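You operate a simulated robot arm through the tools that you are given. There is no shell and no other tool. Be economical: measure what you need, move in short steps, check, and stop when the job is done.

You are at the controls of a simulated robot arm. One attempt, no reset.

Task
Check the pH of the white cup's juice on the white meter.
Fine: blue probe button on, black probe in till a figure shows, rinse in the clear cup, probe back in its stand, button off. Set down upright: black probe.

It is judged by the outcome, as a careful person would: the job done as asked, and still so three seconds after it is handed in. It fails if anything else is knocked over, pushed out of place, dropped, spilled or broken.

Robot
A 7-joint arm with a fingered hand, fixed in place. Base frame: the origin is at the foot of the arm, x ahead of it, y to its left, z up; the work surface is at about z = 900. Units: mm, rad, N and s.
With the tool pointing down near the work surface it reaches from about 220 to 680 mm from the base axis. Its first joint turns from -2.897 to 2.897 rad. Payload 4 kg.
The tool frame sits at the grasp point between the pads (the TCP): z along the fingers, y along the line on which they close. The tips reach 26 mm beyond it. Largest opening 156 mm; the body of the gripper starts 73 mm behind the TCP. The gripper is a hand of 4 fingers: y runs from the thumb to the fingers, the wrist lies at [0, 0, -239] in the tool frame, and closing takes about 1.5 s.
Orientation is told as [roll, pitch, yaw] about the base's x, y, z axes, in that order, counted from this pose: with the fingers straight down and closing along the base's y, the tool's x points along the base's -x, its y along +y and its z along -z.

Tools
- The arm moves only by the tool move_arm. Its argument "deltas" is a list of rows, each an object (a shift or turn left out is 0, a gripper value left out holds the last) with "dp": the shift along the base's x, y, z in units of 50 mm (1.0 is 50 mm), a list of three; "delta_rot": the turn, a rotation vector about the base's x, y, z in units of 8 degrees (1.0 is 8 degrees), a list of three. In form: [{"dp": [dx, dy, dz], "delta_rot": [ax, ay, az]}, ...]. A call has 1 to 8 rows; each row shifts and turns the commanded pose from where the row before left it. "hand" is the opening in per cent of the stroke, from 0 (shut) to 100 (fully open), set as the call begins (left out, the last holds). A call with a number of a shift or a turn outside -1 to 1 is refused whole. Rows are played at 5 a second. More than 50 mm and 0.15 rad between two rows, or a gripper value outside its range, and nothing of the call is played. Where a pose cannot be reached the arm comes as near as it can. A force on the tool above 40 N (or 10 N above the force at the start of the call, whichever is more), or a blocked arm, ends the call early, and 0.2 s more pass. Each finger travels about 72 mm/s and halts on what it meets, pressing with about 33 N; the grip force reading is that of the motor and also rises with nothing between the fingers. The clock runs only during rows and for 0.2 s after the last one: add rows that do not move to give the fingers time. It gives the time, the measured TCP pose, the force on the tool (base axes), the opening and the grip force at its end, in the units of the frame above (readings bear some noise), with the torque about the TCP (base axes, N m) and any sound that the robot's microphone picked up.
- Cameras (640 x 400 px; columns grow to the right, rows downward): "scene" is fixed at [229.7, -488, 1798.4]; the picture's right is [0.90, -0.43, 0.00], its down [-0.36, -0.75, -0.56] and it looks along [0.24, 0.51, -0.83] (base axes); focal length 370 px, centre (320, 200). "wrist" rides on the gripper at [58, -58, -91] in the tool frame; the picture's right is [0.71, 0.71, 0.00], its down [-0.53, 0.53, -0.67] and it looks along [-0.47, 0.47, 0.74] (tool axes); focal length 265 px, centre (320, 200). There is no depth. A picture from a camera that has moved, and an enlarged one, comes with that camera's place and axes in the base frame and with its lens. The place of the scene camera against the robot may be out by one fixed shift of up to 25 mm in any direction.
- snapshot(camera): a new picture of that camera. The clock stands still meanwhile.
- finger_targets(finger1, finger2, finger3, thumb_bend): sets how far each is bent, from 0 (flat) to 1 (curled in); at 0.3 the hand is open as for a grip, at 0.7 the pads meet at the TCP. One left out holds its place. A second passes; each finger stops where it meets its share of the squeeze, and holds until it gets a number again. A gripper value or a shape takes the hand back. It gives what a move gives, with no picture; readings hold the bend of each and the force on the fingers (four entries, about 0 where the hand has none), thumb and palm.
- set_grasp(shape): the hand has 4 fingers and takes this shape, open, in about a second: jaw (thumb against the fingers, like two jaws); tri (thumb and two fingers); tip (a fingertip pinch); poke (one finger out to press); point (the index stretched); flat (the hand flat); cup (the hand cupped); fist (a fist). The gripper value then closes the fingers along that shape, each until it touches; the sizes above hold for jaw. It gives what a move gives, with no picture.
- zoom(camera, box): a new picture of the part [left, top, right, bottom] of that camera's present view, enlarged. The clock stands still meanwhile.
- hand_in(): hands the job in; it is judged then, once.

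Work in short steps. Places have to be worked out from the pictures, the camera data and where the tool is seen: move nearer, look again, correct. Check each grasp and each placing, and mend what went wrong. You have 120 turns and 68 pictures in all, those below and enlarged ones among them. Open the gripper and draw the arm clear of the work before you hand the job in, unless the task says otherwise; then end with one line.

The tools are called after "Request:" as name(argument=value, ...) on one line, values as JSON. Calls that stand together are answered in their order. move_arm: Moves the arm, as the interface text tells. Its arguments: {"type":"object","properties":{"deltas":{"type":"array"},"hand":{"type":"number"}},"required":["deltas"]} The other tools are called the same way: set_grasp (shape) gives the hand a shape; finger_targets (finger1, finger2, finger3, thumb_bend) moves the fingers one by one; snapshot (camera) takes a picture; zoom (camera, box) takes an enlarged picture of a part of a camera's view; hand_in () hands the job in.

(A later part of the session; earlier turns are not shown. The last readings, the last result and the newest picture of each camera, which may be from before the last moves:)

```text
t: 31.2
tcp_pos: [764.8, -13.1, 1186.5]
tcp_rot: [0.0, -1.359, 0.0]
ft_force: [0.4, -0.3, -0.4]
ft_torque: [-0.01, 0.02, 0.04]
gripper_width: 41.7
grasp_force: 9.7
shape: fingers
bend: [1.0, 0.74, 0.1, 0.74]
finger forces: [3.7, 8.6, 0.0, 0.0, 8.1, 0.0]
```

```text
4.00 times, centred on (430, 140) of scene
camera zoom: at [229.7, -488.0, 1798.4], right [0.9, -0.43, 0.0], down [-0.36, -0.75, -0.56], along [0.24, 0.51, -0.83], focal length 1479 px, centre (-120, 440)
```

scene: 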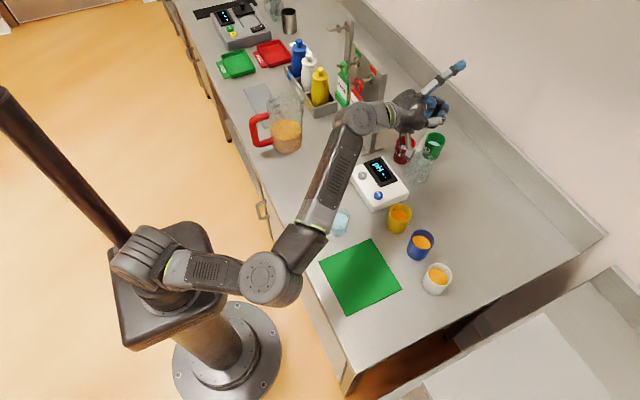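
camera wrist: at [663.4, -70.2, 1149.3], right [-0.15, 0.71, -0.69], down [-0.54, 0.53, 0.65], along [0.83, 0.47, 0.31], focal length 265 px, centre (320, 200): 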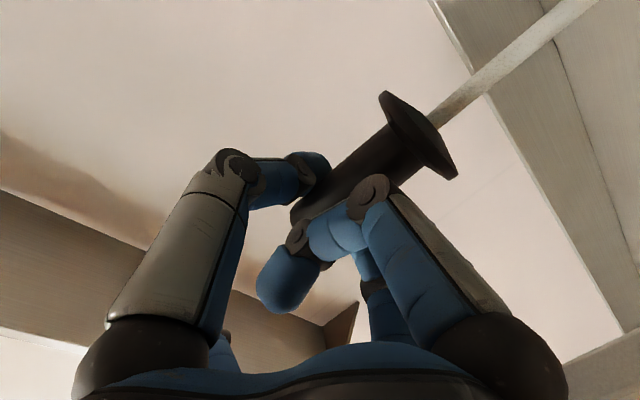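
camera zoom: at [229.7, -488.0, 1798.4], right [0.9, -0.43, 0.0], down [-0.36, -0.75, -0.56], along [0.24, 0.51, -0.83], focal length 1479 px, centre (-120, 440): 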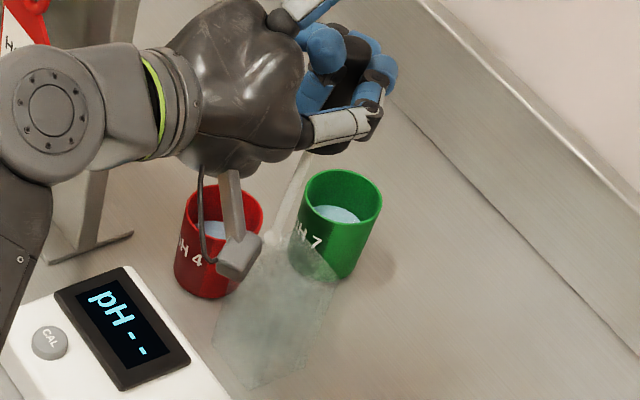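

The tip is clear at z≈1035 (about 151 mm below the TCP), but the shaft leans roughly 7° toward the robot. I correct the tilt, then move at height toward the white cup (about (617,-316)).

Request:
move_arm(deltas=[{"dp": [-0.2, -0.3, 0.2]}, {"dp": [-0.3, -0.6, 0], "delta_rot": [0, -0.8, 0]}, {"dp": [-0.4, -0.85, 0]}, {"dp": [-0.4, -0.85, 0]}, {"dp": [-0.4, -0.85, 0]}, {"dp": [-0.4, -0.85, 0]}, {"dp": [-0.4, -0.85, 0]}, {}])

Request:
snapshot(camera="scene")

Request:
snapshot(camera="wrist")

```text
t: 33.0
tcp_pos: [637.2, -271.3, 1199.2]
tcp_rot: [-0.006, -1.473, 0.005]
ft_force: [0.1, 0.3, 0.1]
ft_torque: [0.0, 0.03, 0.03]
gripper_width: 41.6
grasp_force: 2.1
shape: fingers
bend: [1.0, 0.75, 0.1, 0.74]
finger forces: [3.5, 0.1, 0.0, 0.0, 0.0, 0.0]
```

```text
28 pictures are left
```

scene: 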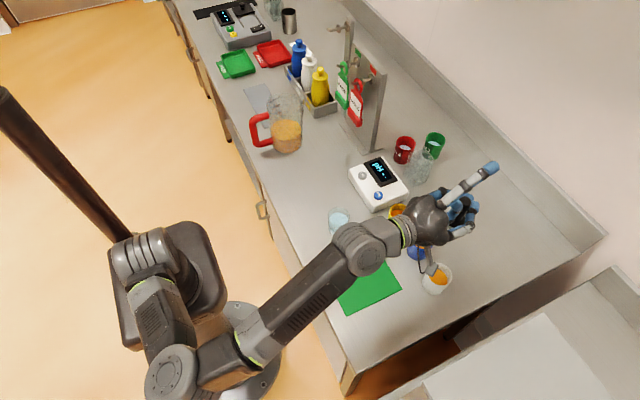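

```text
27 pictures are left
camera wrist: at [541.3, -328.5, 1151.0], right [-0.07, 0.71, -0.7], down [-0.61, 0.53, 0.59], along [0.79, 0.47, 0.4], focal length 265 px, centre (320, 200)
```

wrist: 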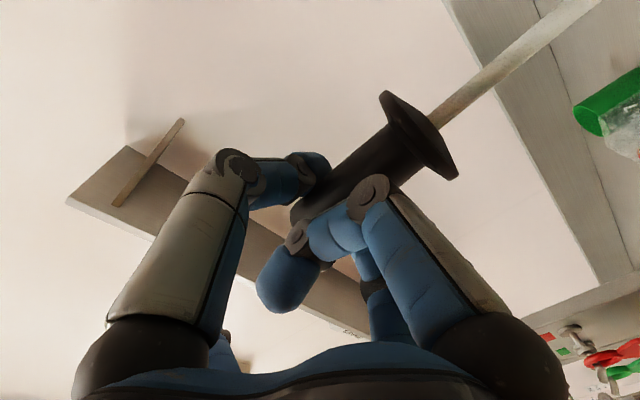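

The probe looks unchanged in the hand, but the finger forces have dropped. I tighten evenly by a small amount.

Request:
finger_targets(finger2=0.8, thumb_bend=0.8)

Request:
zoom(camera="scene", box=[380, 170, 540, 310])

```text
t: 34.0
tcp_pos: [639.4, -270.9, 1200.2]
tcp_rot: [-0.003, -1.471, 0.0]
ft_force: [-0.4, -0.4, -0.7]
ft_torque: [0.0, -0.06, 0.0]
gripper_width: 41.3
grasp_force: 2.3
shape: fingers
bend: [1.0, 0.75, 0.1, 0.75]
finger forces: [4.6, 0.0, 0.1, 0.1, 0.0, 0.1]
```

```text
2.86 times, centred on (460, 240) of scene
camera zoom: at [229.7, -488.0, 1798.4], right [0.9, -0.43, 0.0], down [-0.36, -0.75, -0.56], along [0.24, 0.51, -0.83], focal length 1057 px, centre (-80, 86)
```

zoom: 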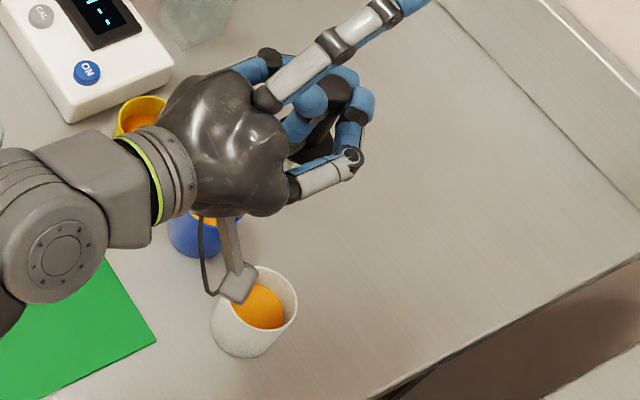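

The handle is firmly in place and, by the picture slope, the shaft is now vertical. I move over the white cup and descend until the tip is about 25 mm above the rim, then check.

Request:
move_arm(deltas=[{"dp": [-0.2, -0.4, 0]}, {"dp": [-0.22, -0.5, 0]}, {"dp": [0, 0, -0.5]}, {"dp": [0, 0, -0.4]}, {}])

Request:
zoom(camera="scene", box=[380, 200, 500, 300])

Request:
snapshot(camera="wrist")

```text
t: 35.2
tcp_pos: [618.8, -316.0, 1152.2]
tcp_rot: [-0.009, -1.473, 0.008]
ft_force: [0.0, -0.4, -0.6]
ft_torque: [0.02, 0.03, 0.04]
gripper_width: 41.4
grasp_force: 2.2
shape: fingers
bend: [1.0, 0.75, 0.1, 0.75]
finger forces: [4.7, 0.0, 0.1, 0.0, 0.0, 0.0]
```

```text
4.00 times, centred on (440, 250) of scene
camera zoom: at [229.7, -488.0, 1798.4], right [0.9, -0.43, 0.0], down [-0.36, -0.75, -0.56], along [0.24, 0.51, -0.83], focal length 1479 px, centre (-160, 0)
```

zoom: 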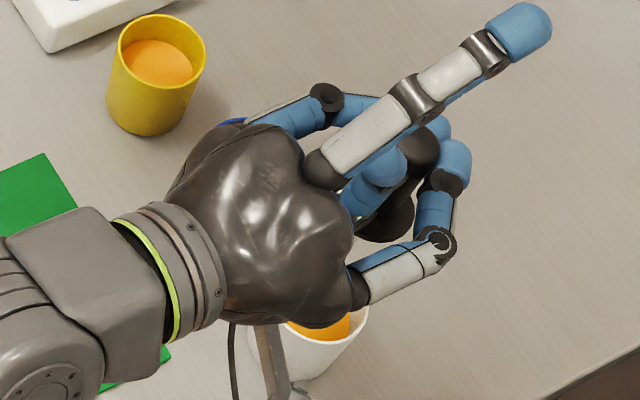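

```text
24 pictures are left
camera wrist: at [522.5, -373.5, 1104.4], right [-0.07, 0.71, -0.7], down [-0.61, 0.53, 0.59], along [0.79, 0.47, 0.4], focal length 265 px, centre (320, 200)
```

wrist: 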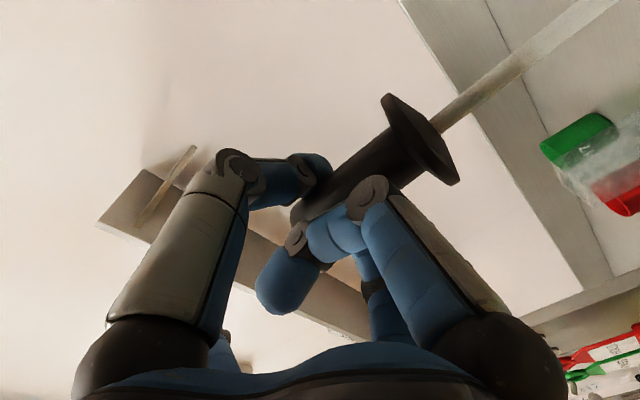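

Geometry says the tip is over the cup centre, but I want to verify shaft lean before dipping, so I zoom on the shaft.

Request:
zoom(camera="wrist", box=[280, 0, 640, 225])

```text
1.78 times, centred on (460, 112) of wrist
camera zoom: at [522.5, -373.5, 1104.4], right [-0.07, 0.71, -0.7], down [-0.61, 0.53, 0.59], along [0.79, 0.47, 0.4], focal length 472 px, centre (71, 356)
```

zoom: 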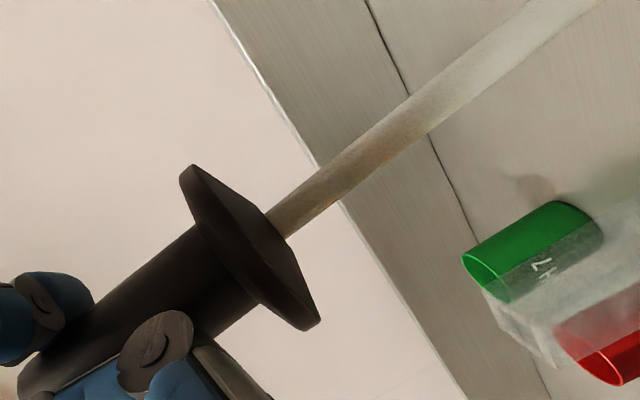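

The shaft lines up exactly with the vertical vanishing point, so it is vertical. I lower slowly into the cup, reading forces.

Request:
move_arm(deltas=[{"dp": [0, 0, -0.2]}, {"dp": [0, 0, -0.2]}, {"dp": [0, 0, -0.2]}, {"dp": [0, 0, -0.2]}, {"dp": [0, 0, -0.2]}, {"dp": [0, 0, -0.2]}, {}, {}])

Request:
snapshot(camera="scene")

```text
t: 37.0
tcp_pos: [619.7, -314.8, 1091.1]
tcp_rot: [-0.004, -1.473, 0.005]
ft_force: [0.1, -0.5, -1.1]
ft_torque: [-0.01, 0.03, 0.01]
gripper_width: 41.4
grasp_force: 2.0
shape: fingers
bend: [1.0, 0.75, 0.1, 0.75]
finger forces: [4.6, 0.0, 0.0, 0.1, 0.0, 0.1]
```

```text
22 pictures are left
```

scene: 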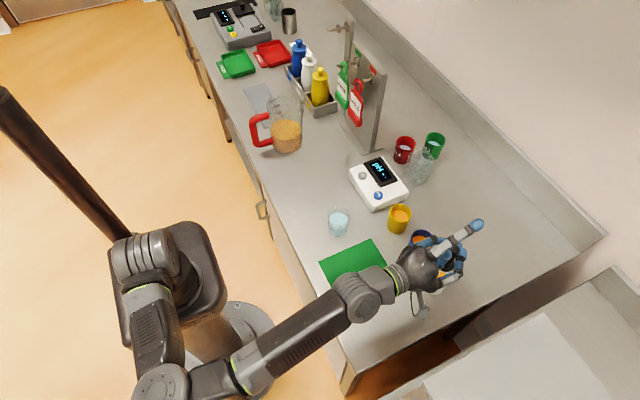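

No contact forces. The display still shows dashes, so I lower another 14 mm, wait, and look at the meter.

Request:
move_arm(deltas=[{"dp": [0, 0, -0.15]}, {"dp": [0, 0, -0.13]}, {}, {}, {}, {}, {}, {}])

Request:
zoom(camera="scene", box=[340, 140, 500, 300])

```text
t: 38.8
tcp_pos: [619.2, -315.4, 1079.0]
tcp_rot: [-0.003, -1.473, 0.003]
ft_force: [0.4, -0.1, 0.0]
ft_torque: [0.01, 0.01, -0.01]
gripper_width: 41.6
grasp_force: 2.2
shape: fingers
bend: [1.0, 0.75, 0.1, 0.75]
finger forces: [4.6, 0.0, 0.0, 0.0, 0.1, 0.0]
```

```text
2.50 times, centred on (420, 220) of scene
camera zoom: at [229.7, -488.0, 1798.4], right [0.9, -0.43, 0.0], down [-0.36, -0.75, -0.56], along [0.24, 0.51, -0.83], focal length 925 px, centre (70, 150)
```

zoom: 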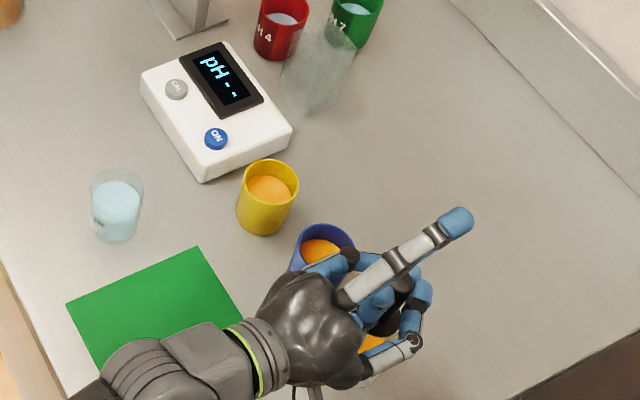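

Still dashes; the reading may need time to settle or a bit more depth. I lower 7 mm and wait.

Request:
move_arm(deltas=[{"dp": [0, 0, -0.14]}, {}, {}, {}, {}, {}, {}, {}])

Request:
move_arm(deltas=[{}, {}, {}, {}, {}, {}, {}, {}])

Request:
zoom(camera="scene", box=[340, 140, 500, 300])

```text
t: 40.6
tcp_pos: [619.4, -316.1, 1071.3]
tcp_rot: [-0.005, -1.472, 0.004]
ft_force: [0.0, 1.0, 0.0]
ft_torque: [0.01, 0.01, 0.02]
gripper_width: 41.5
grasp_force: 2.2
shape: fingers
bend: [1.0, 0.75, 0.1, 0.75]
finger forces: [4.6, 0.0, 0.0, 0.0, 0.1, 0.0]
```

```text
t: 42.4
tcp_pos: [619.4, -315.8, 1070.4]
tcp_rot: [-0.005, -1.474, 0.004]
ft_force: [0.6, -0.8, 0.0]
ft_torque: [0.0, 0.01, -0.02]
gripper_width: 41.4
grasp_force: 2.8
shape: fingers
bend: [1.0, 0.75, 0.1, 0.75]
finger forces: [4.6, 0.0, 0.0, 0.0, 0.1, 0.0]
```

```text
2.50 times, centred on (420, 220) of scene
camera zoom: at [229.7, -488.0, 1798.4], right [0.9, -0.43, 0.0], down [-0.36, -0.75, -0.56], along [0.24, 0.51, -0.83], focal length 925 px, centre (70, 150)
```

zoom: 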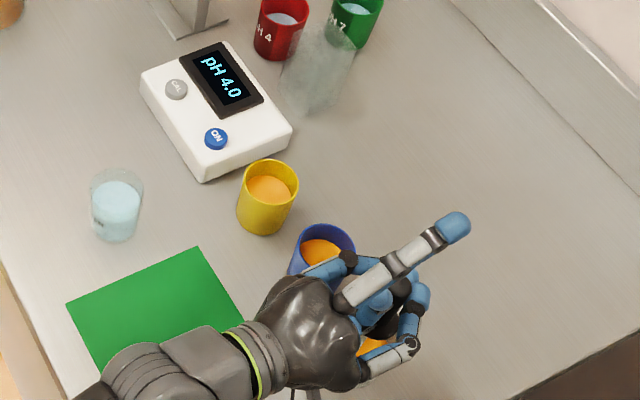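

pH 4.0 is shown. I lift straight out, then carry to the clear cup (about (480,-71)), yawing the tool so the wrist isn't folded too near the base.

Request:
move_arm(deltas=[{"dp": [0, 0, 0.3]}, {"dp": [0, 0, 0.4]}, {"dp": [0, 0, 0.5]}, {"dp": [0, 0, 0.5]}, {"dp": [0, 0, 0.5]}, {}])

Request:
move_arm(deltas=[{"dp": [-0.4, 0.7, 0], "delta_rot": [0, 0, 0.7]}, {"dp": [-0.4, 0.7, 0], "delta_rot": [0, 0, 0.7]}, {"dp": [-0.4, 0.7, 0], "delta_rot": [0, 0, 0.7]}, {"dp": [-0.4, 0.7, 0], "delta_rot": [0, 0, 0.7]}, {"dp": [-0.4, 0.7, 0], "delta_rot": [0, 0, 0.7]}, {}])

Request:
snapshot(camera="scene")

```text
t: 43.8
tcp_pos: [619.2, -316.5, 1181.2]
tcp_rot: [-0.006, -1.475, 0.006]
ft_force: [0.5, 0.9, -0.2]
ft_torque: [-0.01, 0.0, -0.02]
gripper_width: 41.5
grasp_force: 2.3
shape: fingers
bend: [1.0, 0.75, 0.1, 0.75]
finger forces: [4.7, 0.0, 0.0, 0.1, 0.0, 0.0]
```

```text
t: 45.2
tcp_pos: [518.8, -141.4, 1183.8]
tcp_rot: [-0.003, -1.473, 0.495]
ft_force: [-0.8, 0.2, -0.6]
ft_torque: [0.0, -0.02, -0.02]
gripper_width: 41.3
grasp_force: 1.8
shape: fingers
bend: [1.0, 0.75, 0.1, 0.75]
finger forces: [4.6, 0.1, 0.1, 0.0, 0.0, 0.1]
```

```text
19 pictures are left
```

scene: 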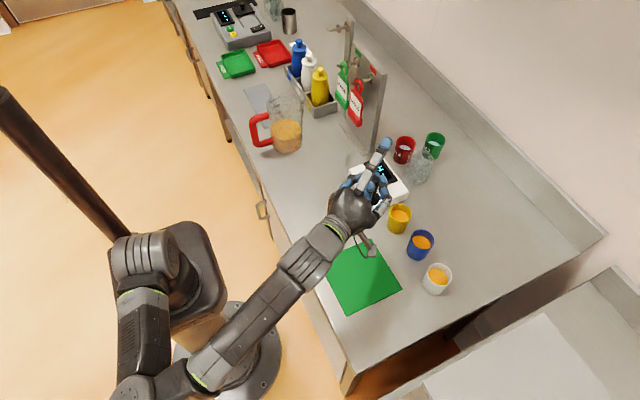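

The pose is fine. I continue to above the clear cup.

Request:
move_arm(deltas=[{"dp": [-0.39, 0.7, 0], "delta_rot": [0, 0, 0.5]}, {"dp": [-0.39, 0.7, 0], "delta_rot": [0, 0, 0.5]}, {"dp": [0, 0, -0.3]}, {}])

Request:
zoom(camera="scene", box=[280, 140, 440, 240])

Request:
snapshot(camera="wrist")

```text
t: 46.2
tcp_pos: [481.1, -70.6, 1167.2]
tcp_rot: [-0.001, -1.472, 0.629]
ft_force: [0.5, 0.1, -0.5]
ft_torque: [0.02, 0.0, -0.02]
gripper_width: 41.4
grasp_force: 2.3
shape: fingers
bend: [1.0, 0.75, 0.1, 0.75]
finger forces: [4.5, 0.0, 0.1, 0.0, 0.0, 0.0]
```

```text
4.00 times, centred on (360, 190) of scene
camera zoom: at [229.7, -488.0, 1798.4], right [0.9, -0.43, 0.0], down [-0.36, -0.75, -0.56], along [0.24, 0.51, -0.83], focal length 1479 px, centre (160, 240)
```

zoom: 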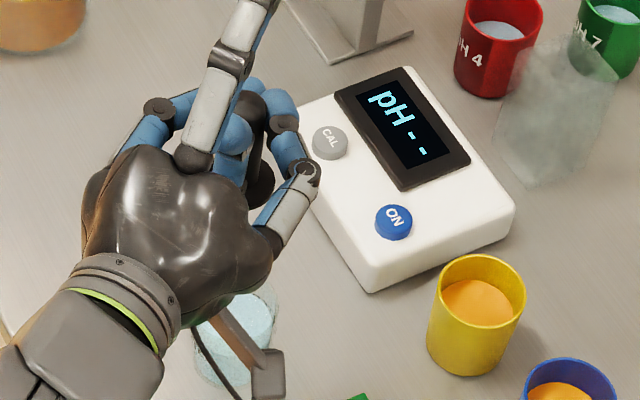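

```text
17 pictures are left
camera wrist: at [437.3, -173.5, 1118.6], right [-0.47, 0.53, -0.7], down [-0.81, 0.06, 0.59], along [0.36, 0.84, 0.4], focal length 265 px, centre (320, 200)
```

wrist: 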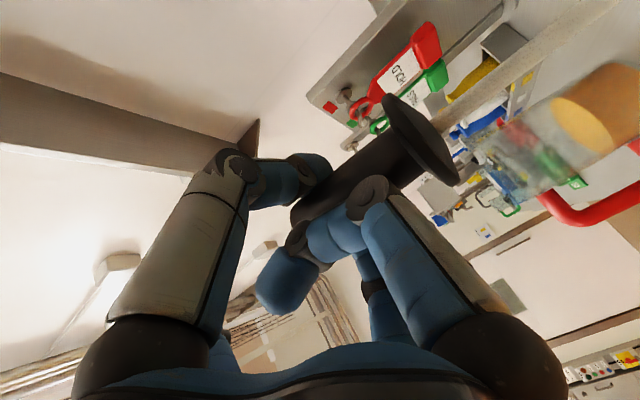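

Projection puts the tip over the clear cup's centre. I lower slowly into the rinse water to about tip z 933.

Request:
move_arm(deltas=[{"dp": [0, 0, -0.2]}, {"dp": [0, 0, -0.2]}, {"dp": [0, 0, -0.2]}, {"dp": [0, 0, -0.25]}, {"dp": [0, 0, -0.25]}, {"dp": [0, 0, -0.25]}, {"dp": [0, 0, -0.25]}, {}])

Request:
move_arm(deltas=[{"dp": [0, 0, -0.2]}, {}, {}, {"dp": [0, 0, 0.1]}, {"dp": [0, 0, -0.1]}, {"dp": [0, 0, 0.1]}, {"dp": [0, 0, -0.1]}, {}])

Request:
zoom(camera="scene", box=[280, 140, 440, 240])

```text
t: 48.0
tcp_pos: [479.8, -70.7, 1086.6]
tcp_rot: [-0.001, -1.473, 0.631]
ft_force: [0.1, -0.1, -0.7]
ft_torque: [-0.01, 0.0, 0.02]
gripper_width: 41.5
grasp_force: 1.9
shape: fingers
bend: [1.0, 0.75, 0.1, 0.75]
finger forces: [4.4, 0.1, 0.0, 0.0, 0.1, 0.1]
```

```text
t: 49.8
tcp_pos: [481.2, -70.2, 1075.0]
tcp_rot: [-0.003, -1.472, 0.631]
ft_force: [0.5, -0.4, 0.1]
ft_torque: [0.02, 0.01, -0.01]
gripper_width: 41.7
grasp_force: 2.4
shape: fingers
bend: [1.0, 0.75, 0.1, 0.75]
finger forces: [4.4, 0.0, 0.1, 0.1, 0.1, 0.0]
```

```text
4.00 times, centred on (360, 190) of scene
camera zoom: at [229.7, -488.0, 1798.4], right [0.9, -0.43, 0.0], down [-0.36, -0.75, -0.56], along [0.24, 0.51, -0.83], focal length 1479 px, centre (160, 240)
```

zoom: 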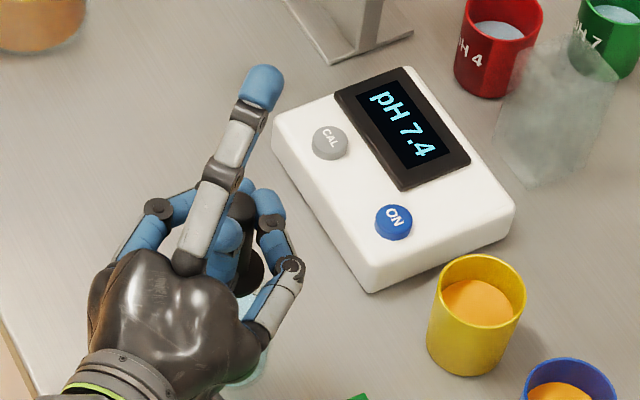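

Rinsed (the meter now reads the water, 7.4). I lift clear and carry the probe back above its stand, undoing the yaw.

Request:
move_arm(deltas=[{}, {}, {"dp": [0, 0, 0.3]}, {"dp": [0, 0, 0.5]}, {"dp": [0, 0, 0.5]}, {"dp": [0, 0, 0.6]}, {"dp": [0, 0, 0.6]}, {}])

Request:
move_arm(deltas=[{"dp": [0.73, 0.146, 0], "delta_rot": [0, 0, -0.565]}, {"dp": [0.73, 0.146, 0], "delta_rot": [0, 0, -0.565]}, {"dp": [0.73, 0.146, 0], "delta_rot": [0, 0, -0.565]}, {"dp": [0.73, 0.146, 0], "delta_rot": [0, 0, -0.565]}, {"dp": [0.73, 0.146, 0], "delta_rot": [0, 0, -0.565]}, {"dp": [0.73, 0.146, 0], "delta_rot": [0, 0, -0.565]}, {"dp": [0.73, 0.146, 0], "delta_rot": [0, 0, -0.565]}, {"dp": [0.73, 0.146, 0], "delta_rot": [0, 0, -0.565]}])

Request:
zoom(camera="scene", box=[350, 90, 510, 190])

Request:
snapshot(camera="wrist")

```text
t: 51.6
tcp_pos: [479.2, -70.9, 1203.3]
tcp_rot: [0.0, -1.473, 0.629]
ft_force: [-0.4, 0.0, -0.3]
ft_torque: [0.0, -0.02, -0.01]
gripper_width: 41.6
grasp_force: 2.2
shape: fingers
bend: [1.0, 0.75, 0.1, 0.75]
finger forces: [4.4, 0.0, 0.0, 0.0, 0.0, 0.0]
```

```text
t: 53.4
tcp_pos: [747.9, -41.3, 1206.6]
tcp_rot: [0.028, -1.47, 0.025]
ft_force: [0.5, -1.1, -0.7]
ft_torque: [0.0, -0.08, 0.13]
gripper_width: 41.3
grasp_force: 2.1
shape: fingers
bend: [1.0, 0.76, 0.1, 0.75]
finger forces: [3.5, 0.1, 0.0, 0.0, 0.0, 0.0]
out of reach, approached as far as the arm can: row 8
```

```text
4.00 times, centred on (430, 140) of scene
camera zoom: at [229.7, -488.0, 1798.4], right [0.9, -0.43, 0.0], down [-0.36, -0.75, -0.56], along [0.24, 0.51, -0.83], focal length 1479 px, centre (-120, 440)
```

zoom: 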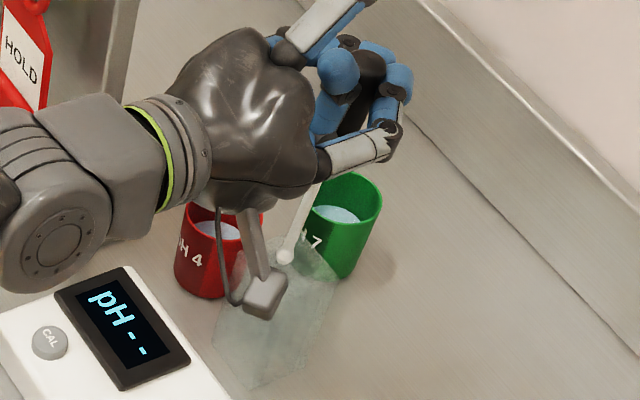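

```text
14 pictures are left
camera wrist: at [655.0, -104.2, 1158.1], right [-0.11, 0.7, -0.7], down [-0.64, 0.49, 0.59], along [0.76, 0.51, 0.4], focal length 265 px, centre (320, 200)
```

wrist: 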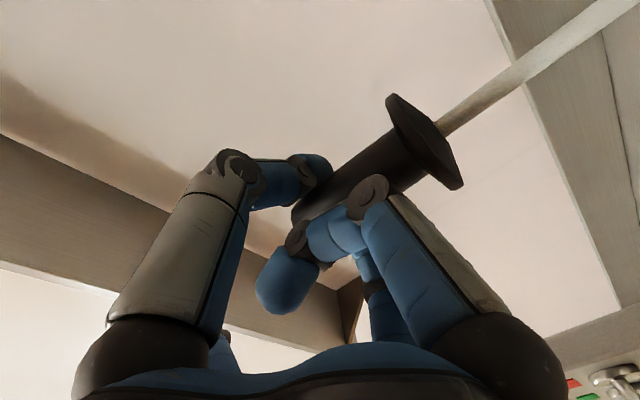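

Reach limit was hit at this height. The tip reads at about (740,-36), i.e. offset (-8,+5) from the TCP. Lower positions reach farther, so I descend 30 mm first (tip still above the stand) and re-read.

Request:
move_arm(deltas=[{"dp": [0, 0, -0.3]}, {"dp": [0, 0, -0.3]}, {}])

```text
t: 54.2
tcp_pos: [748.2, -38.7, 1177.6]
tcp_rot: [0.028, -1.468, 0.041]
ft_force: [0.0, 0.3, 0.4]
ft_torque: [-0.01, 0.01, 0.02]
gripper_width: 41.2
grasp_force: 2.0
shape: fingers
bend: [1.0, 0.76, 0.1, 0.75]
finger forces: [3.6, 0.1, 0.2, 0.0, 0.1, 0.0]
```

Commanded pose was clamped to the measured one. I move in small steps toward TCP (775,-17) and take out the residual roll/yaw.

Request:
move_arm(deltas=[{"dp": [0, 0.22, 0], "delta_rot": [-0.1, 0, -0.15]}, {"dp": [0.1, 0.22, 0], "delta_rot": [-0.1, 0, -0.15]}, {"dp": [0.2, 0, 0]}, {"dp": [0.2, 0, 0]}, {}])

```text
t: 55.4
tcp_pos: [766.3, -38.0, 1178.1]
tcp_rot: [0.035, -1.47, 0.042]
ft_force: [-0.6, 0.4, -0.7]
ft_torque: [0.02, 0.0, 0.02]
gripper_width: 40.9
grasp_force: 2.2
shape: fingers
bend: [1.0, 0.76, 0.1, 0.75]
finger forces: [3.5, 0.0, 0.0, 0.0, 0.0, 0.0]
out of reach, approached as far as the arm can: row 1, 2
```

X moves work but the y/rotation rows were refused. I try y alone, without turning.

Request:
move_arm(deltas=[{"dp": [0, 0.2, 0]}, {"dp": [0, 0.2, 0]}, {}])

```text
t: 56.2
tcp_pos: [763.3, -32.9, 1181.0]
tcp_rot: [0.041, -1.468, 0.04]
ft_force: [-0.7, 0.1, 0.1]
ft_torque: [0.0, -0.02, 0.0]
gripper_width: 41.1
grasp_force: 1.5
shape: fingers
bend: [1.0, 0.76, 0.1, 0.75]
finger forces: [3.6, 0.0, 0.0, 0.0, 0.1, 0.1]
out of reach, approached as far as the arm can: row 1, 2
```

Likely a wrist joint limit; yawing the tool the other way (+z) should relieve it, and yaw doesn't matter for a round probe.

Request:
move_arm(deltas=[{"dp": [0, 0, 0], "delta_rot": [0, 0, 0.6]}, {"dp": [0, 0.1, 0], "delta_rot": [0, 0, 0.6]}, {"dp": [0.1, 0.15, -0.05]}, {"dp": [0.1, 0.1, 0]}, {}])

```text
t: 57.4
tcp_pos: [772.2, -16.1, 1178.4]
tcp_rot: [0.031, -1.469, 0.206]
ft_force: [0.3, 0.1, -0.3]
ft_torque: [0.03, -0.03, 0.0]
gripper_width: 41.0
grasp_force: 1.7
shape: fingers
bend: [1.0, 0.76, 0.1, 0.75]
finger forces: [3.4, 0.1, 0.0, 0.1, 0.1, 0.0]
```

That worked: TCP is at (772,-16,1178). I check the tip against the stand opening.

Request:
zoom(camera="scene", box=[390, 120, 470, 180])

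Request:
snapshot(camera="wrist")

```text
6.67 times, centred on (430, 150) of scene
camera zoom: at [229.7, -488.0, 1798.4], right [0.9, -0.43, 0.0], down [-0.36, -0.75, -0.56], along [0.24, 0.51, -0.83], focal length 2466 px, centre (-413, 533)
```

zoom: 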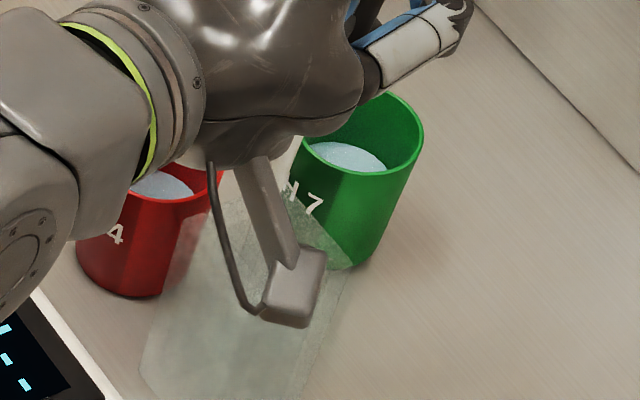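

```text
12 pictures are left
camera wrist: at [693.0, -94.3, 1130.2], right [-0.24, 0.67, -0.7], down [-0.72, 0.37, 0.59], along [0.66, 0.64, 0.4], focal length 265 px, centre (320, 200)
```

wrist: 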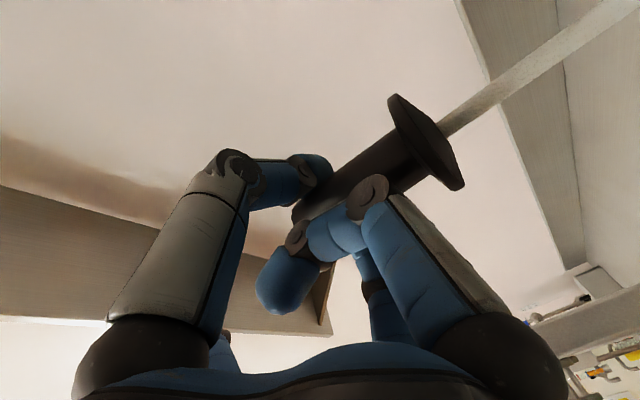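

The tip is hidden behind the camera stalk. I zoom the wrist view to check the shaft lean precisely.

Request:
zoom(camera="wrist", box=[380, 0, 640, 163])

```text
2.45 times, centred on (510, 82) of wrist
camera zoom: at [693.0, -94.3, 1130.2], right [-0.24, 0.67, -0.7], down [-0.72, 0.37, 0.59], along [0.66, 0.64, 0.4], focal length 651 px, centre (-146, 491)
```

zoom: 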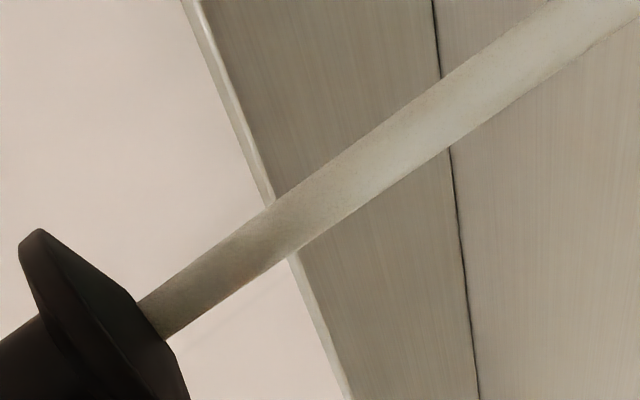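

The shaft leans about 3–4° (bottom slightly toward −x, +y), and the estimated tip is near (763,-13). I correct the lean and shift so the tip comes to (767,-12).

Request:
move_arm(deltas=[{"dp": [-0.05, 0.08, 0], "delta_rot": [-0.18, -0.21, 0]}, {"dp": [-0.05, 0.08, 0], "delta_rot": [-0.18, -0.21, 0]}, {}])

Request:
zoom(camera="wrist", box=[380, 0, 640, 163])

```text
t: 58.2
tcp_pos: [767.2, -8.4, 1177.8]
tcp_rot: [-0.809, -1.489, 1.043]
ft_force: [0.1, -0.1, -0.2]
ft_torque: [-0.01, 0.01, -0.05]
gripper_width: 41.1
grasp_force: 1.6
shape: fingers
bend: [1.0, 0.76, 0.1, 0.75]
finger forces: [3.4, 0.0, 0.1, 0.1, 0.0, 0.0]
```

```text
2.45 times, centred on (510, 82) of wrist
camera zoom: at [690.7, -88.7, 1128.8], right [-0.19, 0.64, -0.75], down [-0.75, 0.39, 0.53], along [0.63, 0.66, 0.4], focal length 651 px, centre (-146, 491)
```

zoom: 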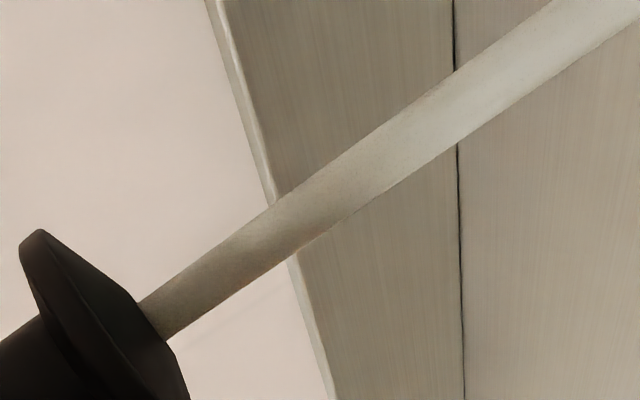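

The shaft now agrees with vertical. I lower slowly through the stand mouth, watching forces.

Request:
move_arm(deltas=[{"dp": [0, 0, -0.1]}, {"dp": [0, 0, -0.1]}, {"dp": [0, 0, -0.1]}, {"dp": [0, 0, -0.1]}, {"dp": [0, 0, -0.1]}, {"dp": [0, 0, -0.1]}, {"dp": [0, 0, -0.1]}, {}])

Request:
zoom(camera="scene", box=[370, 110, 490, 200])

```text
t: 60.0
tcp_pos: [766.7, -7.0, 1143.5]
tcp_rot: [-0.823, -1.489, 1.055]
ft_force: [0.4, -0.1, 5.6]
ft_torque: [0.03, 0.01, -0.04]
gripper_width: 41.8
grasp_force: 2.2
shape: fingers
bend: [1.0, 0.76, 0.1, 0.75]
finger forces: [4.8, 0.0, 0.1, 0.1, 0.0, 0.1]
```

```text
4.44 times, centred on (430, 155) of scene
camera zoom: at [229.7, -488.0, 1798.4], right [0.9, -0.43, 0.0], down [-0.36, -0.75, -0.56], along [0.24, 0.51, -0.83], focal length 1644 px, centre (-169, 400)
```

zoom: 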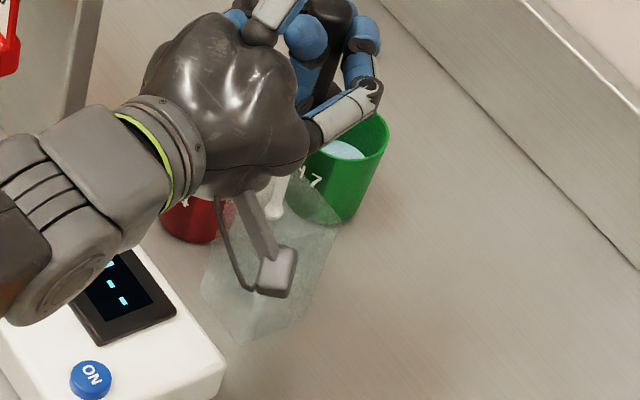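

A 5.6 N upward force: the tip is touching the stand's top, about 6 mm short along the picture's right. I raise slightly, shift (+5,-3) mm and look closely.

Request:
move_arm(deltas=[{"dp": [0, 0, 0.16]}, {"dp": [0.11, -0.06, 0]}, {}])

Request:
zoom(camera="scene", box=[400, 140, 440, 165])

```text
t: 60.8
tcp_pos: [773.1, -9.4, 1150.9]
tcp_rot: [-0.805, -1.488, 1.042]
ft_force: [0.3, 0.8, -0.2]
ft_torque: [0.02, 0.03, -0.01]
gripper_width: 40.7
grasp_force: 1.8
shape: fingers
bend: [1.0, 0.76, 0.1, 0.75]
finger forces: [4.1, 0.1, 0.0, 0.0, 0.0, 0.0]
```

```text
16.00 times, centred on (420, 152) of scene
camera zoom: at [229.7, -488.0, 1798.4], right [0.9, -0.43, 0.0], down [-0.36, -0.75, -0.56], along [0.24, 0.51, -0.83], focal length 5917 px, centre (-1280, 960)
```

zoom: 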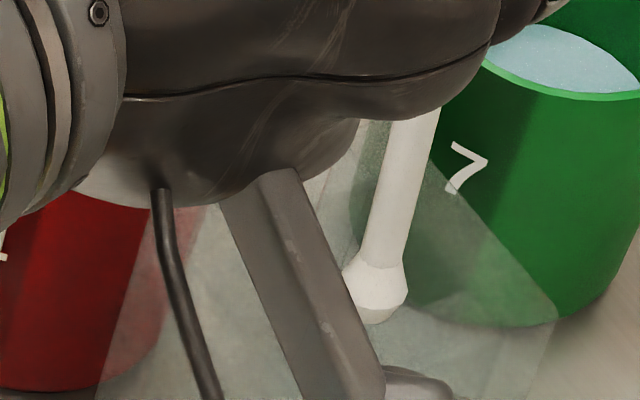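

The shaft now leans slightly the other way (over-corrected). I undo half of the lean correction, which also nudges the tip toward the hole, then lower gently and read the force.

Request:
move_arm(deltas=[{"dp": [0.04, 0.02, 0.06], "delta_rot": [0.18, 0.21, 0]}, {}, {"dp": [0, 0, -0.1]}, {"dp": [0, 0, -0.1]}, {}])

Request:
move_arm(deltas=[{"dp": [0, 0, -0.08]}, {"dp": [0, 0, -0.08]}, {}])

```text
t: 62.0
tcp_pos: [775.9, -8.3, 1143.0]
tcp_rot: [-0.343, -1.488, 0.582]
ft_force: [-0.8, 0.1, 0.9]
ft_torque: [0.02, 0.02, 0.01]
gripper_width: 40.2
grasp_force: 1.1
shape: fingers
bend: [1.0, 0.76, 0.1, 0.75]
finger forces: [2.7, 0.0, 0.0, 0.0, 0.1, 0.1]
```

```text
t: 62.8
tcp_pos: [775.8, -8.2, 1138.1]
tcp_rot: [-0.377, -1.491, 0.611]
ft_force: [-1.3, 0.7, 19.8]
ft_torque: [-0.14, 0.6, -0.01]
gripper_width: 46.5
grasp_force: 9.5
shape: fingers
bend: [1.0, 0.76, 0.1, 0.75]
finger forces: [18.6, 0.0, 0.0, 0.0, 0.1, 0.2]
```

Contact again at about the same level. I raise immediately and look closely at the tip and stand mouth.

Request:
move_arm(deltas=[{"dp": [0, 0, 0.16]}, {"dp": [0, 0, 0.16]}, {}])

Request:
zoom(camera="scene", box=[390, 135, 454, 175])

```text
t: 63.6
tcp_pos: [775.1, -9.2, 1149.7]
tcp_rot: [-0.328, -1.486, 0.564]
ft_force: [0.6, -0.1, -1.1]
ft_torque: [0.01, 0.03, -0.02]
gripper_width: 41.9
grasp_force: 2.4
shape: fingers
bend: [1.0, 0.76, 0.1, 0.75]
finger forces: [5.2, 0.0, 0.1, 0.1, 0.0, 0.0]
```

```text
10.00 times, centred on (422, 155) of scene
camera zoom: at [229.7, -488.0, 1798.4], right [0.9, -0.43, 0.0], down [-0.36, -0.75, -0.56], along [0.24, 0.51, -0.83], focal length 3698 px, centre (-700, 650)
```

zoom: 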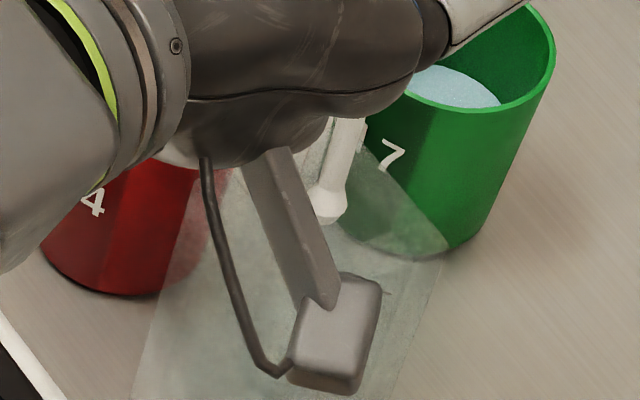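

From the contact pictures, the tip touched the stand top about 10 mm short of the hole along the camera's depth direction. I shift by about (+5.5,+8.5) mm, then feel downward gently.

Request:
move_arm(deltas=[{"dp": [0.06, 0.09, 0]}, {"dp": [0.05, 0.08, 0]}, {}, {"dp": [0, 0, -0.1]}, {"dp": [0, 0, -0.06]}, {}])

Request:
move_arm(deltas=[{"dp": [0, 0, -0.06]}, {"dp": [0, 0, -0.06]}, {}])

```text
t: 65.0
tcp_pos: [781.6, -0.1, 1143.5]
tcp_rot: [-0.339, -1.487, 0.575]
ft_force: [1.6, 0.4, 0.4]
ft_torque: [-0.01, 0.01, -0.02]
gripper_width: 42.2
grasp_force: 2.5
shape: fingers
bend: [1.0, 0.76, 0.1, 0.75]
finger forces: [5.2, 0.1, 0.1, 0.0, 0.0, 0.0]
```

```text
t: 65.8
tcp_pos: [780.6, 0.3, 1137.1]
tcp_rot: [-0.344, -1.488, 0.58]
ft_force: [1.0, -0.1, -1.5]
ft_torque: [0.02, -0.02, -0.03]
gripper_width: 42.5
grasp_force: 2.3
shape: fingers
bend: [1.0, 0.76, 0.1, 0.75]
finger forces: [5.2, 0.0, 0.0, 0.0, 0.1, 0.1]
```

No contact at 1137, where it would have touched before. I continue down in small steps.

Request:
move_arm(deltas=[{"dp": [0, 0, -0.08]}, {"dp": [0, 0, -0.08]}, {}])

Request:
move_arm(deltas=[{"dp": [0, 0, -0.1]}, {"dp": [0, 0, -0.1]}, {"dp": [0, 0, -0.1]}, {}])

```text
t: 66.6
tcp_pos: [781.3, -0.2, 1130.4]
tcp_rot: [-0.34, -1.487, 0.576]
ft_force: [-1.0, 0.2, -0.1]
ft_torque: [0.01, -0.04, 0.02]
gripper_width: 42.1
grasp_force: 2.7
shape: fingers
bend: [1.0, 0.76, 0.1, 0.75]
finger forces: [5.1, 0.0, 0.0, 0.1, 0.0, 0.1]
```

```text
t: 67.6
tcp_pos: [782.0, -0.3, 1114.9]
tcp_rot: [-0.343, -1.487, 0.578]
ft_force: [-0.1, 0.0, 1.2]
ft_torque: [0.0, 0.0, -0.04]
gripper_width: 42.0
grasp_force: 2.3
shape: fingers
bend: [1.0, 0.76, 0.1, 0.75]
finger forces: [5.3, 0.0, 0.0, 0.0, 0.0, 0.0]
```

It is descending freely; I verify that it's inside the stand and not beside it.

Request:
zoom(camera="scene", box=[390, 135, 454, 175])

```text
10.00 times, centred on (422, 155) of scene
camera zoom: at [229.7, -488.0, 1798.4], right [0.9, -0.43, 0.0], down [-0.36, -0.75, -0.56], along [0.24, 0.51, -0.83], focal length 3698 px, centre (-700, 650)
```

zoom: 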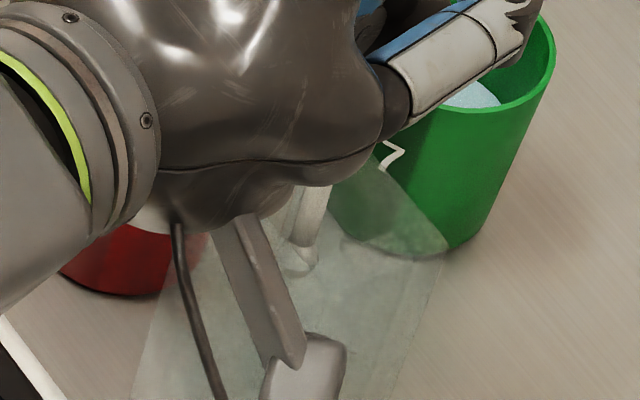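

The tip appears within the glass and the stand hasn't moved. I continue down, monitoring forces.

Request:
move_arm(deltas=[{"dp": [0, 0, -0.1]}, {"dp": [0, 0, -0.1]}, {"dp": [0, 0, -0.1]}, {"dp": [0, 0, -0.1]}, {}])

Request:
move_arm(deltas=[{"dp": [0, 0, -0.1]}, {"dp": [0, 0, -0.1]}, {"dp": [0, 0, -0.1]}, {}])

```text
t: 68.8
tcp_pos: [782.0, -0.4, 1094.7]
tcp_rot: [-0.342, -1.488, 0.579]
ft_force: [-0.5, -0.6, -0.5]
ft_torque: [-0.03, -0.02, 0.01]
gripper_width: 42.1
grasp_force: 2.8
shape: fingers
bend: [1.0, 0.76, 0.1, 0.75]
finger forces: [5.2, 0.0, 0.0, 0.0, 0.0, 0.1]
```

```text
t: 69.8
tcp_pos: [781.8, -0.8, 1080.6]
tcp_rot: [-0.341, -1.488, 0.577]
ft_force: [-0.4, -0.4, 0.5]
ft_torque: [0.01, 0.0, 0.0]
gripper_width: 42.1
grasp_force: 2.5
shape: fingers
bend: [1.0, 0.76, 0.1, 0.75]
finger forces: [5.2, 0.0, 0.0, 0.0, 0.0, 0.0]
```

Free so far. The last ~20 mm go in finer steps until the collar touches.

Request:
move_arm(deltas=[{"dp": [0, 0, -0.08]}, {"dp": [0, 0, -0.08]}, {"dp": [0, 0, -0.08]}, {}])

Request:
move_arm(deltas=[{"dp": [0, 0, -0.06]}, {"dp": [0, 0, -0.06]}, {}])

```text
t: 70.8
tcp_pos: [781.2, -1.3, 1066.3]
tcp_rot: [-0.34, -1.486, 0.575]
ft_force: [-0.1, 0.9, -1.7]
ft_torque: [-0.02, 0.01, 0.0]
gripper_width: 42.3
grasp_force: 2.0
shape: fingers
bend: [1.0, 0.76, 0.1, 0.75]
finger forces: [5.2, 0.0, 0.1, 0.1, 0.0, 0.0]
```

```text
t: 71.6
tcp_pos: [780.5, -0.2, 1063.0]
tcp_rot: [-0.342, -1.487, 0.582]
ft_force: [-0.4, 0.2, -0.3]
ft_torque: [0.03, 0.0, 0.0]
gripper_width: 42.3
grasp_force: 2.8
shape: fingers
bend: [1.0, 0.76, 0.1, 0.75]
finger forces: [5.2, 0.0, 0.0, 0.1, 0.1, 0.0]
```

Not seated yet; a few mm more.

Request:
move_arm(deltas=[{"dp": [0, 0, -0.06]}, {"dp": [0, 0, -0.06]}, {}])

Request:
snapshot(camera="wrist")

```text
t: 72.4
tcp_pos: [781.8, -1.0, 1054.6]
tcp_rot: [-0.34, -1.488, 0.578]
ft_force: [-0.4, 0.1, 0.1]
ft_torque: [-0.03, -0.01, 0.01]
gripper_width: 42.0
grasp_force: 2.2
shape: fingers
bend: [1.0, 0.76, 0.1, 0.75]
finger forces: [5.1, 0.1, 0.0, 0.0, 0.0, 0.1]
```

```text
5 pictures are left
camera wrist: at [702.4, -80.3, 1006.6], right [-0.22, 0.65, -0.72], down [-0.73, 0.38, 0.56], along [0.64, 0.65, 0.4], focal length 265 px, centre (320, 200)
```

wrist: 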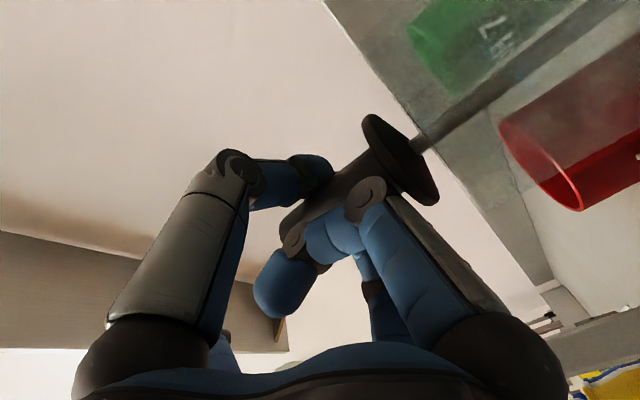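

The shaft is in the stand, with the collar still several mm above the top (the handle had slipped up a bit in the grip). I lower until contact.

Request:
move_arm(deltas=[{"dp": [0, 0, -0.06]}, {"dp": [0, 0, -0.06]}, {}])

Request:
move_arm(deltas=[{"dp": [0, 0, -0.05]}, {"dp": [0, 0, -0.05]}, {}])

```text
t: 73.2
tcp_pos: [780.5, -1.2, 1050.4]
tcp_rot: [-0.343, -1.488, 0.58]
ft_force: [-0.4, 0.4, 0.0]
ft_torque: [0.02, 0.02, -0.01]
gripper_width: 42.0
grasp_force: 3.1
shape: fingers
bend: [1.0, 0.76, 0.1, 0.75]
finger forces: [5.2, 0.0, 0.1, 0.0, 0.1, 0.0]
```

```text
t: 74.0
tcp_pos: [782.2, -1.3, 1045.6]
tcp_rot: [-0.352, -1.487, 0.589]
ft_force: [-0.9, -2.2, 5.2]
ft_torque: [0.01, 0.0, 0.0]
gripper_width: 42.6
grasp_force: 2.7
shape: fingers
bend: [1.0, 0.76, 0.1, 0.75]
finger forces: [6.4, 0.1, 0.1, 0.0, 0.0, 0.0]
```

Contact of 5 N: seated. I open thumb and finger2 to release, and check.

Request:
finger_targets(finger2=0.55, thumb_bend=0.55)

Request:
snapshot(camera="wrist")

```text
t: 75.0
tcp_pos: [780.7, -1.2, 1044.4]
tcp_rot: [-0.341, -1.486, 0.578]
ft_force: [-0.7, 0.9, 0.0]
ft_torque: [-0.02, 0.01, -0.02]
gripper_width: 58.7
grasp_force: 0.0
shape: fingers
bend: [1.0, 0.55, 0.1, 0.55]
finger forces: [0.0, 0.0, 0.1, 0.1, 0.1, 0.1]
```

```text
4 pictures are left
camera wrist: at [702.2, -80.3, 995.8], right [-0.22, 0.65, -0.72], down [-0.73, 0.38, 0.56], along [0.64, 0.65, 0.4], focal length 265 px, centre (320, 200)
```

wrist: 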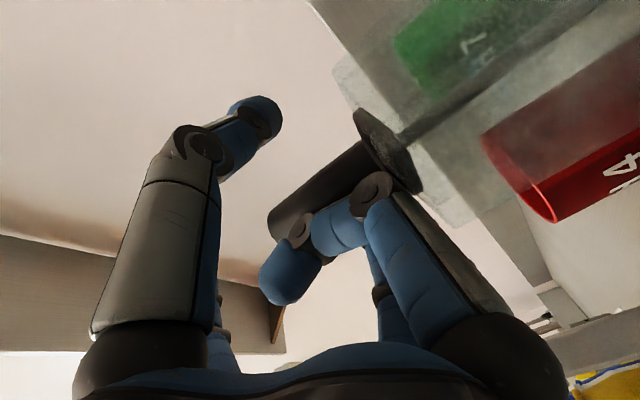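

The collar sits flush and the handle is upright, free of the fingers. I open wider and back off straight along the tool axis, then rise.

Request:
finger_targets(finger2=0.4, thumb_bend=0.4)

Request:
move_arm(deltas=[{"dp": [-0.2, -0.05, 0]}, {"dp": [-0.4, -0.1, 0]}, {"dp": [-0.6, -0.14, 0]}, {"dp": [-0.8, -0.19, 0.1]}, {"dp": [-0.8, 0, 0.5]}, {"dp": [-0.6, 0, 0.7]}, {"dp": [-0.5, 0, 0.7]}, {}])

Request:
snapshot(camera="scene")

```text
t: 76.0
tcp_pos: [781.3, 0.4, 1044.0]
tcp_rot: [-0.343, -1.488, 0.578]
ft_force: [-1.1, 0.1, 0.5]
ft_torque: [0.01, 0.02, 0.01]
gripper_width: 76.3
grasp_force: 0.1
shape: fingers
bend: [1.0, 0.4, 0.1, 0.4]
finger forces: [0.0, 0.1, 0.1, 0.0, 0.1, 0.0]
```

```text
t: 77.8
tcp_pos: [586.8, -23.5, 1146.4]
tcp_rot: [-0.338, -1.488, 0.574]
ft_force: [-0.2, -0.5, 0.6]
ft_torque: [-0.02, 0.01, 0.01]
gripper_width: 76.3
grasp_force: 0.1
shape: fingers
bend: [1.0, 0.4, 0.1, 0.4]
finger forces: [0.0, 0.0, 0.0, 0.0, 0.1, 0.1]
```

```text
3 pictures are left
```

scene: 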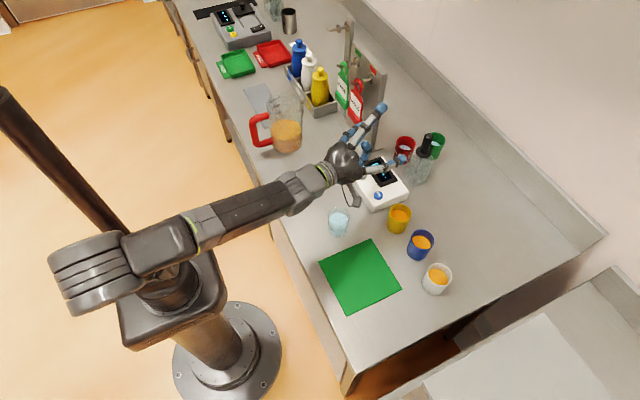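

The probe is upright in its stand and the meter is still on. I swing the tool back to pointing down while drawing back a little.

Request:
move_arm(deltas=[{"dp": [-0.4, 0, 0], "delta_rot": [0, 0, -0.85]}, {"dp": [-0.4, 0, 0], "delta_rot": [0, 0, -0.85]}, {"dp": [-0.3, 0, 0], "delta_rot": [0, 1, 0]}, {"delta_rot": [0, 1, 0]}, {"delta_rot": [0, 1, 0]}, {"delta_rot": [0, 1, 0]}, {"delta_rot": [0, 1, 0]}, {}])

Request:
move_arm(deltas=[{"delta_rot": [0, 1, 0]}, {"delta_rot": [0, 1, 0]}, {"delta_rot": [0, 1, 0]}, {"delta_rot": [0, 1, 0]}, {"delta_rot": [0, 1, 0]}, {"delta_rot": [0, 0.66, 0]}, {}])

Request:
finger_targets(finger1=0.5, finger2=1, finger3=1, thumb_bend=0.5)

Request:
finger_targets(finger1=1)

```text
t: 79.6
tcp_pos: [545.2, -25.8, 1155.2]
tcp_rot: [0.049, -0.813, 0.059]
ft_force: [0.7, -0.2, 0.1]
ft_torque: [-0.02, 0.0, 0.02]
gripper_width: 76.5
grasp_force: 0.1
shape: fingers
bend: [1.0, 0.4, 0.1, 0.4]
finger forces: [0.0, 0.0, 0.0, 0.0, 0.0, 0.1]
out of reach, approached as far as the arm can: row 2
```

```text
t: 81.2
tcp_pos: [546.2, -26.4, 1155.6]
tcp_rot: [0.092, -0.024, 0.04]
ft_force: [-0.3, 0.5, -0.3]
ft_torque: [-0.02, -0.01, 0.02]
gripper_width: 76.6
grasp_force: 0.0
shape: fingers
bend: [1.0, 0.4, 0.1, 0.4]
finger forces: [0.0, 0.1, 0.0, 0.1, 0.1, 0.0]
```

```text
t: 82.2
tcp_pos: [545.8, -26.4, 1156.0]
tcp_rot: [0.09, -0.024, 0.04]
ft_force: [-0.1, 0.7, 0.3]
ft_torque: [-0.03, -0.03, 0.06]
gripper_width: 50.9
grasp_force: 0.1
shape: fingers
bend: [0.5, 1.0, 0.92, 0.5]
finger forces: [0.0, 0.1, 0.0, 0.0, 0.0, 0.1]
```

```text
t: 83.2
tcp_pos: [545.0, -25.7, 1156.1]
tcp_rot: [0.089, -0.026, 0.038]
ft_force: [-0.2, 0.4, 0.3]
ft_torque: [-0.01, 0.02, -0.02]
gripper_width: 38.4
grasp_force: 0.1
shape: fingers
bend: [0.84, 1.0, 0.96, 0.5]
finger forces: [0.0, 0.0, 0.0, 0.0, 0.1, 0.0]
```

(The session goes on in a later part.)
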